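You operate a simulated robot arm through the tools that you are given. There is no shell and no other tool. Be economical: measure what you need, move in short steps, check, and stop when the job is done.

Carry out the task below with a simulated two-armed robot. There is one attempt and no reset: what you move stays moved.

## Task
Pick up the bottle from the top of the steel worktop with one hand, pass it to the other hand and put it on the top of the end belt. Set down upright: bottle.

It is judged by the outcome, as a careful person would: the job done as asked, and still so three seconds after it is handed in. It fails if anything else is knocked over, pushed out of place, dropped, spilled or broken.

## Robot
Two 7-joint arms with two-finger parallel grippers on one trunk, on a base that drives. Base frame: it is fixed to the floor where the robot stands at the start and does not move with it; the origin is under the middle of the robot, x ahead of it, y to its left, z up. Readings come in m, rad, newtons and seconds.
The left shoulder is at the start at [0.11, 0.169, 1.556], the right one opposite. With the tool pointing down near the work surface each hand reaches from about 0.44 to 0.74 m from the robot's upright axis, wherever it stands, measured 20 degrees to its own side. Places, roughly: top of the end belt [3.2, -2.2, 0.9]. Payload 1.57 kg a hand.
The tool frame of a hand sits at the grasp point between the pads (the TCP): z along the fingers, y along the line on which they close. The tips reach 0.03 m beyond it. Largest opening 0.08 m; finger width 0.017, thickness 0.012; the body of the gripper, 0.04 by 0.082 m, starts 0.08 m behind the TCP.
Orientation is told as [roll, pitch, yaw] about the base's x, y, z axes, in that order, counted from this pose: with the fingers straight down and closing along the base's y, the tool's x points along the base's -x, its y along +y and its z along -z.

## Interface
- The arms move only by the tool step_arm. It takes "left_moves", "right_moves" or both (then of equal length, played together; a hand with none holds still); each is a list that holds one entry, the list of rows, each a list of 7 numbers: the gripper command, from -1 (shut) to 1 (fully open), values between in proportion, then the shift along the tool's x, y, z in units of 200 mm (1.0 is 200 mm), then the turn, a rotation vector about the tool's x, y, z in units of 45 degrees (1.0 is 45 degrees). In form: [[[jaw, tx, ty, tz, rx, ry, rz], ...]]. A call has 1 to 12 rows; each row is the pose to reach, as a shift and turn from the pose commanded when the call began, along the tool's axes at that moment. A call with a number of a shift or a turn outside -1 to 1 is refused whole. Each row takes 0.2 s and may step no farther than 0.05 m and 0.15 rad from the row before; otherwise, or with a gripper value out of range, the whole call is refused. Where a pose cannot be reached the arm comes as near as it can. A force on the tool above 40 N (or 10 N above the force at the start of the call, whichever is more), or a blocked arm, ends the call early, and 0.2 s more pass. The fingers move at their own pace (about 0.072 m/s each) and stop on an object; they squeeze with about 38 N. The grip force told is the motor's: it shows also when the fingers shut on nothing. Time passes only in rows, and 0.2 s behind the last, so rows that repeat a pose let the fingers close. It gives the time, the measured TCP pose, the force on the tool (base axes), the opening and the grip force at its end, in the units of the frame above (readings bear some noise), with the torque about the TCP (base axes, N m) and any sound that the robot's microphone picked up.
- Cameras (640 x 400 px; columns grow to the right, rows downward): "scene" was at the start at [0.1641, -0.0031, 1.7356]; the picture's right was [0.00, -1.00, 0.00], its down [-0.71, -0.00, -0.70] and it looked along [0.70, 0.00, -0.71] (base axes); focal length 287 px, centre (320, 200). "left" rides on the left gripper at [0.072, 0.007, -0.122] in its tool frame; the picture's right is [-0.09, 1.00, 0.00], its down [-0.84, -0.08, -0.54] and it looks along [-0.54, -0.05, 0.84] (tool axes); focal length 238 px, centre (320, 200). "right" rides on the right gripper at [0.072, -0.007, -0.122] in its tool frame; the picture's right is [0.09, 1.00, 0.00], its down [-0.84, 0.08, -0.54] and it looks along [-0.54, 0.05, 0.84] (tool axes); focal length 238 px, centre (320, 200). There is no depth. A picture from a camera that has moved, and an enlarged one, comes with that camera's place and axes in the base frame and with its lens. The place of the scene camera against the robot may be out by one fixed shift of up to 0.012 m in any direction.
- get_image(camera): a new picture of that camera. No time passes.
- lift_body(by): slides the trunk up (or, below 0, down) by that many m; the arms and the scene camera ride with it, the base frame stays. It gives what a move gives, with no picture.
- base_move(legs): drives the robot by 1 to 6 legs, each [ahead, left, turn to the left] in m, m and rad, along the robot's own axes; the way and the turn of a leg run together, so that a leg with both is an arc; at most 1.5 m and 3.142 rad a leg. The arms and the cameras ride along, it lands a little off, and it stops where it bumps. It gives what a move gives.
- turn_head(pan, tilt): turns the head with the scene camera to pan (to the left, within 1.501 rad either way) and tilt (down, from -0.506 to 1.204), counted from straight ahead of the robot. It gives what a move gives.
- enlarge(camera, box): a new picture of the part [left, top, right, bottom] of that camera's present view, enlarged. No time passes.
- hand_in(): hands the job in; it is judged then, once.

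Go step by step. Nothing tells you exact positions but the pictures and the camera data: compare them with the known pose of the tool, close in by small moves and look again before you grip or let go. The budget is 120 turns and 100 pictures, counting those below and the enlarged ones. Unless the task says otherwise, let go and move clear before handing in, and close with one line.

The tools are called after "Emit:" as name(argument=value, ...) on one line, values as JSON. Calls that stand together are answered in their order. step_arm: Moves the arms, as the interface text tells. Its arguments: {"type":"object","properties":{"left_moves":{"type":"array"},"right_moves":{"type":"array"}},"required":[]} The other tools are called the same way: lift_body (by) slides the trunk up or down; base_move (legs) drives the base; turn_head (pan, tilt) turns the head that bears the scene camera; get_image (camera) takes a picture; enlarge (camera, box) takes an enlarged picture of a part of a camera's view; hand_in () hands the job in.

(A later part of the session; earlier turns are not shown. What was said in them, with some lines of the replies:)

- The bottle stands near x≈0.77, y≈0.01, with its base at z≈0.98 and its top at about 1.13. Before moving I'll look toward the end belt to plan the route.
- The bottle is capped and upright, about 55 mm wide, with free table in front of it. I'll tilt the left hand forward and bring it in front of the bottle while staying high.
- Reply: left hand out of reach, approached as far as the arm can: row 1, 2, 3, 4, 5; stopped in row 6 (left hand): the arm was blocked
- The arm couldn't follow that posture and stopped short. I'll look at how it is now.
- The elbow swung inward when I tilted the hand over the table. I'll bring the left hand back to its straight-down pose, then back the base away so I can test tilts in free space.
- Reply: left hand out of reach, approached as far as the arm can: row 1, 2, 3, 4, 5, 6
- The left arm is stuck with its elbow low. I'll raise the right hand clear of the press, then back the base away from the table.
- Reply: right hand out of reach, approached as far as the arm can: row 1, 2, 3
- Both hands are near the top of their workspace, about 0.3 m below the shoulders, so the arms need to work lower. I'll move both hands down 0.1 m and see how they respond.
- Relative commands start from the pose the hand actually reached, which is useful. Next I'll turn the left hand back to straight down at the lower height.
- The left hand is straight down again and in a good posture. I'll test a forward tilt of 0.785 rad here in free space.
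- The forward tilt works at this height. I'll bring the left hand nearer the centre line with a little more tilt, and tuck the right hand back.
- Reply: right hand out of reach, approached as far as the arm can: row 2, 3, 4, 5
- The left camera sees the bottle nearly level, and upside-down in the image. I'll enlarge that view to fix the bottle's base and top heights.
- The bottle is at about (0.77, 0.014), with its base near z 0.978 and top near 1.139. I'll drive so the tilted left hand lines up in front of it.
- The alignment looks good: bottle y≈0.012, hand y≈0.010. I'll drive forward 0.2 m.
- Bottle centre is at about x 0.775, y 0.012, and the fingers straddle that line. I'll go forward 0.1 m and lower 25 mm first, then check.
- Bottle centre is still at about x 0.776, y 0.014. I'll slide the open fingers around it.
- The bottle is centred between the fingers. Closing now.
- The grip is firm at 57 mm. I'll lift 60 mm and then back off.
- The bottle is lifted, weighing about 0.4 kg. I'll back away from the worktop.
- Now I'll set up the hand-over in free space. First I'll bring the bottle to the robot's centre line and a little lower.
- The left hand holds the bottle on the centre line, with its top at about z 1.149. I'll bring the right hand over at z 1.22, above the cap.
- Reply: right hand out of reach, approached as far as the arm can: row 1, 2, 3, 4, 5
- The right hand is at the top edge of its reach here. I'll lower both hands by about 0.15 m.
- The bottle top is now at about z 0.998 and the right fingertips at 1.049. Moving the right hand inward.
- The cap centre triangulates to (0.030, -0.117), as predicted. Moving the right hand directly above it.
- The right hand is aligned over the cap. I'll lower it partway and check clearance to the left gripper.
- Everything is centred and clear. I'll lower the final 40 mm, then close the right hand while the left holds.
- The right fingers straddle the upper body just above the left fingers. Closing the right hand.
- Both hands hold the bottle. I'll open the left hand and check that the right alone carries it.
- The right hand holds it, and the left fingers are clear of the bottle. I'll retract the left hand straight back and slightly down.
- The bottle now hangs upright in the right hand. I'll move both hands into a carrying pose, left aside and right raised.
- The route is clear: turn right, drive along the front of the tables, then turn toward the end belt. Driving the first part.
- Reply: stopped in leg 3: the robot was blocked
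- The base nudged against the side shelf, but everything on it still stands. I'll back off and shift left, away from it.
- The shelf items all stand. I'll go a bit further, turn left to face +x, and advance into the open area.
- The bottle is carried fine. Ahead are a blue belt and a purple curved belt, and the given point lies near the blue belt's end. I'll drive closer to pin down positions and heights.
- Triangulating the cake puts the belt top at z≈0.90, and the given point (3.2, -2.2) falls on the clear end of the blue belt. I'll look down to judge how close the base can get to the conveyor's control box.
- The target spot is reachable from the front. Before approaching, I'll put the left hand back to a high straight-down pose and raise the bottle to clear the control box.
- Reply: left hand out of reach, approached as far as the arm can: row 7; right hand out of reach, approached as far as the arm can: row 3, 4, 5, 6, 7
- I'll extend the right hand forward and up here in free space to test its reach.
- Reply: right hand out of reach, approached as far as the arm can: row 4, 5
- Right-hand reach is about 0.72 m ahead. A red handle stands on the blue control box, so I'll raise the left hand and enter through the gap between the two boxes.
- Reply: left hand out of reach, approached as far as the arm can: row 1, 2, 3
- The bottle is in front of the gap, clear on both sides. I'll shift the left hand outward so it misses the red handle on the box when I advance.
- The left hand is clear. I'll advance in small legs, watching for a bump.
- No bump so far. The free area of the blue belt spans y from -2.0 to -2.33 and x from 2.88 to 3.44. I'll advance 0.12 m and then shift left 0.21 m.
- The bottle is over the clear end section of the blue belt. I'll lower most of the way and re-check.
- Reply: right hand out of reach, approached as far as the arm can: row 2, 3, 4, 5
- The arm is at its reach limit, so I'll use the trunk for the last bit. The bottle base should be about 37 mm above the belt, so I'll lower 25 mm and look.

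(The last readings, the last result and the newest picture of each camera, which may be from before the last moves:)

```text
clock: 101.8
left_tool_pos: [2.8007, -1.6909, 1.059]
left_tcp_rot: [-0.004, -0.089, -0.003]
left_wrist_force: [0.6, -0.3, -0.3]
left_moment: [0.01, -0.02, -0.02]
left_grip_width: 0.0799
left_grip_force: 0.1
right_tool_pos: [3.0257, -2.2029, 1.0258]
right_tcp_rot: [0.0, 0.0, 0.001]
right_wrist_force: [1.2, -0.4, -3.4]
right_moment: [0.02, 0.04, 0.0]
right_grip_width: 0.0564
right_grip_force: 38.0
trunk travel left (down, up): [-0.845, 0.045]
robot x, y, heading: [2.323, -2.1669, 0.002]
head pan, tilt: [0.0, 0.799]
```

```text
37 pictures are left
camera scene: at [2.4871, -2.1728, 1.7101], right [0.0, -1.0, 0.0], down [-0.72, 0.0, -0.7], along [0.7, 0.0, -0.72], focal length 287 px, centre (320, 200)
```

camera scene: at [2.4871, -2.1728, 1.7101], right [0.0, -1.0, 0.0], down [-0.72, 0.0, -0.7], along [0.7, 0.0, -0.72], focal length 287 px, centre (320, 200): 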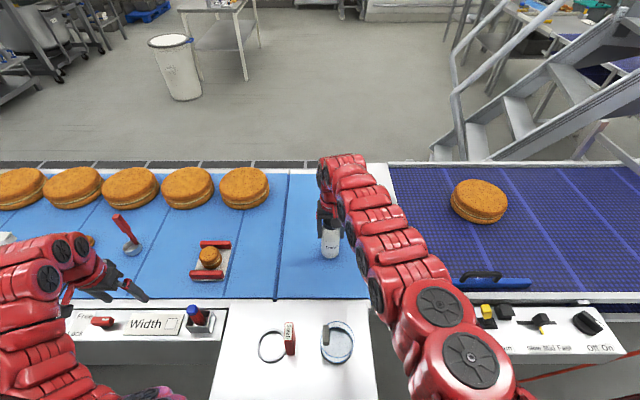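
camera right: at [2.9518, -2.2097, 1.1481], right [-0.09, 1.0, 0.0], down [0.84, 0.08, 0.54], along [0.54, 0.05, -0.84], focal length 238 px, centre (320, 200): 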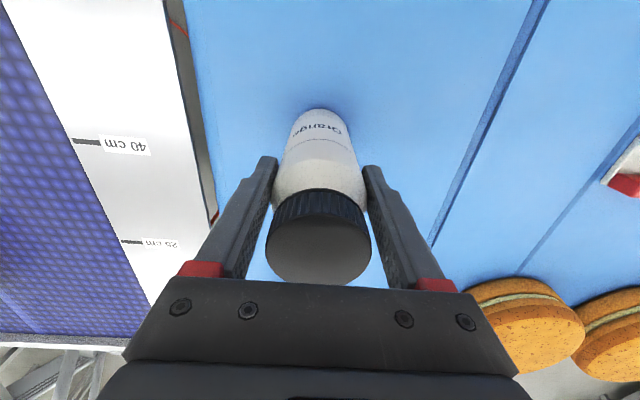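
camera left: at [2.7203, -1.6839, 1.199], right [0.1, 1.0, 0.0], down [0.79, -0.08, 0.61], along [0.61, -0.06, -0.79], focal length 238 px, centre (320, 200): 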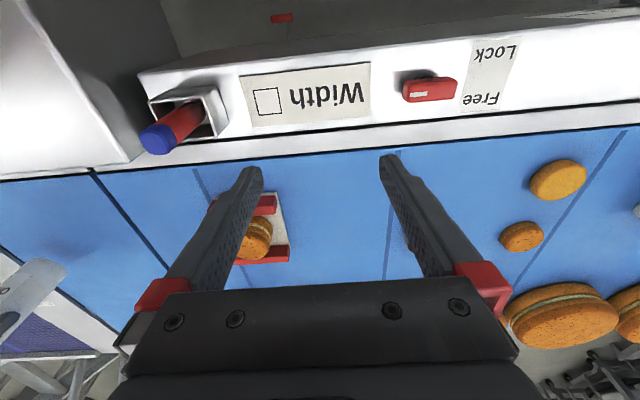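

Still hanging, since the wrist force is unchanged. I'll continue in small trunk steps and watch for the load to come off.

Emit:
lift_body(by=-0.008)

Emit:
lift_body(by=-0.004)

Emit:
get_image(camera="right")

```text
clock: 102.3
left_tool_pos: [2.8026, -1.6914, 1.0507]
left_tcp_rot: [-0.006, -0.089, -0.004]
left_wrist_force: [-0.4, -0.2, -0.7]
left_moment: [0.02, -0.02, -0.01]
left_grip_width: 0.0799
left_grip_force: 0.1
right_tool_pos: [3.0258, -2.2032, 1.0188]
right_tcp_rot: [0.0, 0.0, 0.0]
right_wrist_force: [-0.4, -0.1, -2.8]
right_moment: [-0.03, 0.02, 0.0]
right_grip_width: 0.0569
right_grip_force: 38.3
trunk travel left (down, up): [-0.837, 0.053]
robot x, y, heading: [2.3212, -2.1698, -0.004]
head pan, tilt: [0.0, 0.799]
```

```text
clock: 102.8
left_tool_pos: [2.801, -1.6919, 1.0474]
left_tcp_rot: [-0.004, -0.091, -0.004]
left_wrist_force: [0.5, 0.3, 0.1]
left_moment: [0.03, 0.05, 0.01]
left_grip_width: 0.0799
left_grip_force: 0.0
right_tool_pos: [3.0252, -2.204, 1.0159]
right_tcp_rot: [0.0, -0.004, 0.001]
right_wrist_force: [-0.5, -1.6, 12.2]
right_moment: [-0.24, 0.08, -0.06]
right_grip_width: 0.0567
right_grip_force: 37.7
trunk travel left (down, up): [-0.833, 0.057]
robot x, y, heading: [2.3236, -2.1679, 0.0]
head pan, tilt: [0.0, 0.799]
```

```text
36 pictures are left
camera right: at [2.9513, -2.21, 1.1378], right [-0.09, 1.0, 0.0], down [0.83, 0.08, 0.55], along [0.54, 0.05, -0.84], focal length 238 px, centre (320, 200)
```

right: 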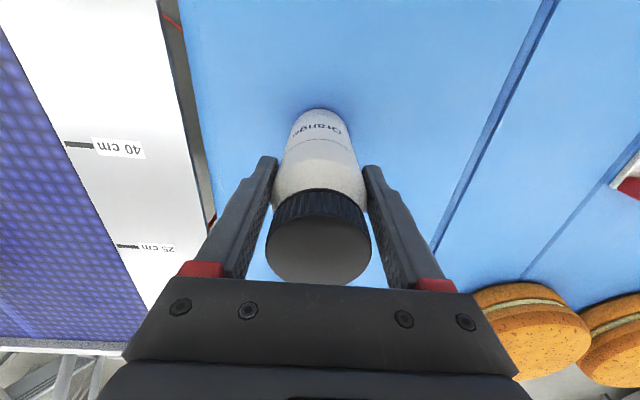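

The wrist force flipped to +12 N, so the bottle is on the belt. I'll ease up 1 mm and open the right hand.

Emit:
lift_body(by=0.001)

Emit:
step_arm(right_moves=[[[0, 0, 0, 0, 0, 0, 0], [0.6, 0, 0, 0, 0, 0, 0], [1, 0, 0, 0, 0, 0, 0], [1, 0, 0, 0, 0, 0, 0]]])

Emit:
get_image(camera="right")

```text
clock: 103.4
left_tool_pos: [2.8004, -1.6906, 1.0489]
left_tcp_rot: [-0.005, -0.091, -0.004]
left_wrist_force: [0.2, -0.4, -0.7]
left_moment: [-0.01, -0.02, 0.0]
left_grip_width: 0.0799
left_grip_force: 0.1
right_tool_pos: [3.0242, -2.2033, 1.0159]
right_tcp_rot: [-0.001, -0.003, -0.001]
right_wrist_force: [2.9, -0.6, 10.7]
right_moment: [-0.18, -0.53, -0.05]
right_grip_width: 0.0567
right_grip_force: 37.9
trunk travel left (down, up): [-0.834, 0.056]
robot x, y, heading: [2.3211, -2.1685, 0.001]
head pan, tilt: [0.0, 0.799]
```

```text
clock: 104.4
left_tool_pos: [2.8006, -1.6922, 1.0476]
left_tcp_rot: [-0.006, -0.089, -0.004]
left_wrist_force: [0.0, 0.4, 0.0]
left_moment: [0.0, 0.02, -0.02]
left_grip_width: 0.0799
left_grip_force: 0.0
right_tool_pos: [3.0254, -2.2038, 1.0162]
right_tcp_rot: [0.001, 0.001, -0.001]
right_wrist_force: [-0.4, -0.7, 0.3]
right_moment: [0.0, -0.01, 0.02]
right_grip_width: 0.0799
right_grip_force: 0.1
trunk travel left (down, up): [-0.834, 0.056]
robot x, y, heading: [2.3252, -2.1684, 0.002]
head pan, tilt: [0.0, 0.799]
```

```text
35 pictures are left
camera right: at [2.9517, -2.2098, 1.137], right [-0.09, 1.0, 0.0], down [0.84, 0.08, 0.54], along [0.54, 0.05, -0.84], focal length 238 px, centre (320, 200)
```

right: 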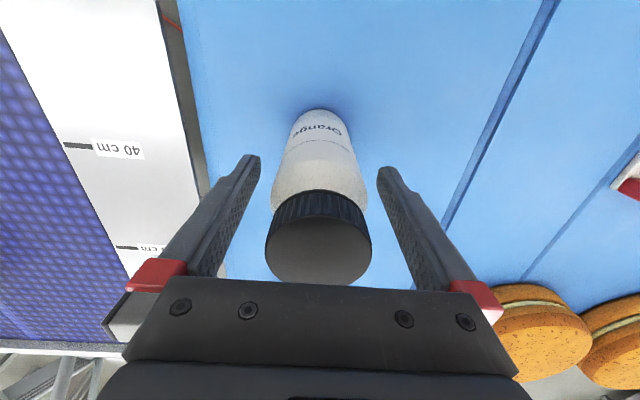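

Released, and the bottle stands free between the open fingers. I'll raise the trunk straight up, then the arm.

Emit:
lift_body(by=0.055)

Emit:
step_arm(right_moves=[[[1, 0, 0, -0.1, 0, 0, 0], [1, 0, 0, -0.2, 0, 0, 0], [1, 0, 0, -0.3, 0, 0, 0]]])

Emit:
get_image(camera="right")

Emit:
get_image(camera="scene")

```text
clock: 105.3
left_tool_pos: [2.8009, -1.6915, 1.1017]
left_tcp_rot: [-0.006, -0.09, -0.003]
left_wrist_force: [-0.1, -0.6, 0.3]
left_moment: [0.01, 0.01, -0.03]
left_grip_width: 0.0803
left_grip_force: 0.0
right_tool_pos: [3.0249, -2.2029, 1.0708]
right_tcp_rot: [0.0, 0.0, -0.001]
right_wrist_force: [0.2, 0.1, 0.4]
right_moment: [0.03, -0.02, 0.02]
right_grip_width: 0.0801
right_grip_force: 0.1
trunk travel left (down, up): [-0.889, 0.001]
robot x, y, heading: [2.3221, -2.1681, -0.003]
head pan, tilt: [0.0, 0.799]
```

```text
clock: 106.1
left_tool_pos: [2.8006, -1.6915, 1.104]
left_tcp_rot: [-0.005, -0.089, -0.004]
left_wrist_force: [0.1, 0.5, -0.8]
left_moment: [0.0, -0.01, 0.0]
left_grip_width: 0.0801
left_grip_force: 0.0
right_tool_pos: [3.0236, -2.2034, 1.1325]
right_tcp_rot: [0.0, 0.0, -0.002]
right_wrist_force: [0.2, 0.2, -0.4]
right_moment: [0.01, 0.01, -0.02]
right_grip_width: 0.0799
right_grip_force: 0.0
trunk travel left (down, up): [-0.889, 0.001]
robot x, y, heading: [2.3233, -2.1691, -0.003]
head pan, tilt: [0.0, 0.799]
```

```text
34 pictures are left
camera right: at [2.9509, -2.2101, 1.2529], right [-0.09, 1.0, 0.0], down [0.84, 0.08, 0.54], along [0.54, 0.05, -0.84], focal length 238 px, centre (320, 200)
```

right: 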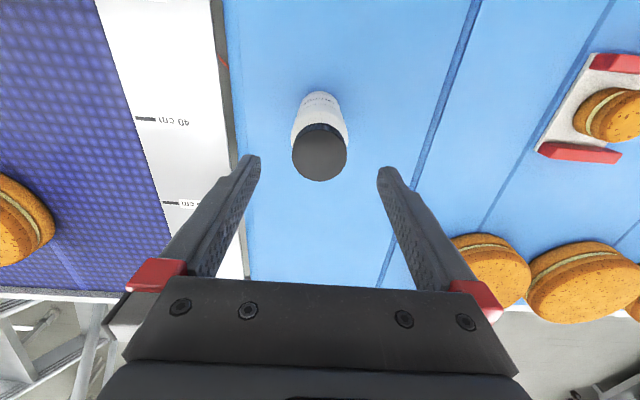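

```text
33 pictures are left
camera scene: at [2.4865, -2.1729, 1.7542], right [0.0, -1.0, 0.0], down [-0.72, 0.0, -0.7], along [0.7, 0.0, -0.72], focal length 287 px, centre (320, 200)
```

scene: 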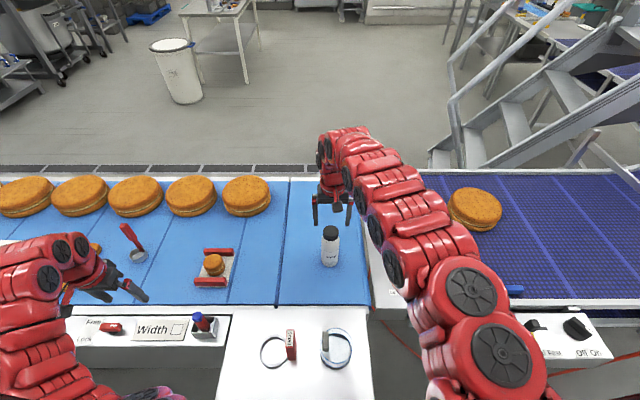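

The bottle stands upright on the belt, clear of the fingers. I'll back the robot away and take a last look.

Emit:
base_move(legs=[[-0.4, 0, 0]])

Emit:
get_image(camera="scene")

```text
clock: 108.6
left_tool_pos: [2.398, -1.6916, 1.1029]
left_tcp_rot: [-0.006, -0.09, -0.004]
left_wrist_force: [-0.4, 0.0, -0.2]
left_moment: [0.03, -0.04, 0.02]
left_grip_width: 0.0802
left_grip_force: 0.1
right_tool_pos: [2.621, -2.2045, 1.1299]
right_tcp_rot: [0.0, 0.0, -0.002]
right_wrist_force: [0.4, 0.0, 0.3]
right_moment: [-0.02, 0.01, 0.0]
right_grip_width: 0.0801
right_grip_force: 0.1
trunk travel left (down, up): [-0.889, 0.001]
robot x, y, heading: [1.9198, -2.1694, -0.002]
head pan, tilt: [0.0, 0.799]
```

```text
32 pictures are left
camera scene: at [2.0843, -2.1729, 1.754], right [0.0, -1.0, 0.0], down [-0.72, 0.0, -0.7], along [0.7, 0.0, -0.72], focal length 287 px, centre (320, 200)
```

scene: 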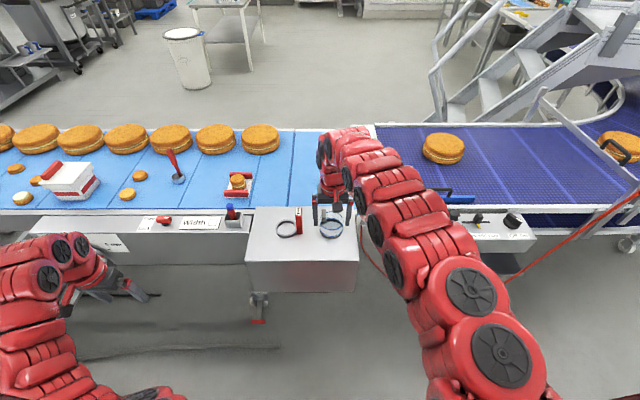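

The arm hides the bottle in this view, so I'll check with the right camera.

Emit:
get_image(camera="right")

Emit:
base_move(legs=[[-0.15, 0, 0], [0, -0.3, 0]])

Emit:
get_image(camera="scene")

```text
31 pictures are left
camera right: at [2.5482, -2.2104, 1.2522], right [-0.09, 1.0, 0.0], down [0.84, 0.08, 0.54], along [0.54, 0.05, -0.84], focal length 238 px, centre (320, 200)
```

right: 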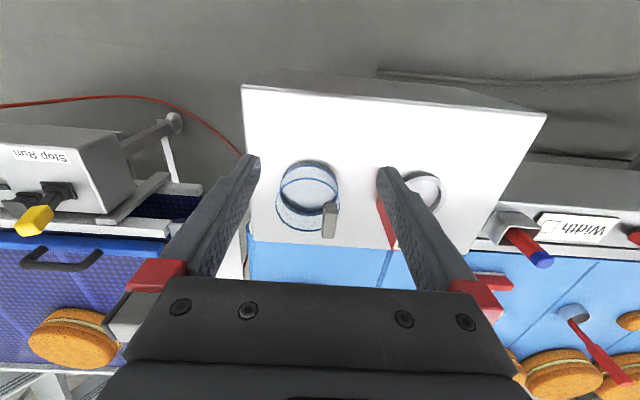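

```text
clock: 111.7
left_tool_pos: [2.2468, -1.9867, 1.1026]
left_tcp_rot: [-0.007, -0.088, 0.005]
left_wrist_force: [-0.3, 0.0, -1.2]
left_moment: [-0.02, 0.01, -0.03]
left_grip_width: 0.0801
left_grip_force: 0.0
right_tool_pos: [2.4716, -2.4973, 1.1322]
right_tcp_rot: [-0.001, 0.002, 0.007]
right_wrist_force: [0.1, 0.3, 0.2]
right_moment: [-0.02, -0.01, 0.04]
right_grip_width: 0.0803
right_grip_force: 0.0
trunk travel left (down, up): [-0.889, 0.001]
robot x, y, heading: [1.7703, -2.4635, -0.0]
head pan, tilt: [0.0, 0.799]
```

```text
30 pictures are left
camera scene: at [1.9352, -2.4698, 1.7541], right [0.01, -1.0, 0.0], down [-0.72, -0.01, -0.7], along [0.7, 0.0, -0.72], focal length 287 px, centre (320, 200)
```

scene: 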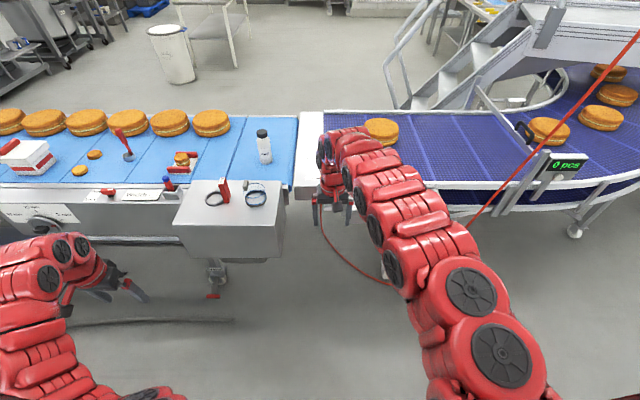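

The bottle stands upright on the clear end of the blue belt, nothing nearby was disturbed, and both hands are clear. Handing in.

Emit:
hand_in()

```text
The job is handed in.
```

The bottle was picked up with the left hand, passed to the right, and set upright on the end of the blue belt at about (3.02, -2.20). I took that to be the "end belt", since the point you gave falls on it and not on the purple curved belt. On the way the robot bumped the side shelf by the wall, but the items in view stayed standing, and I saw nothing else disturbed.
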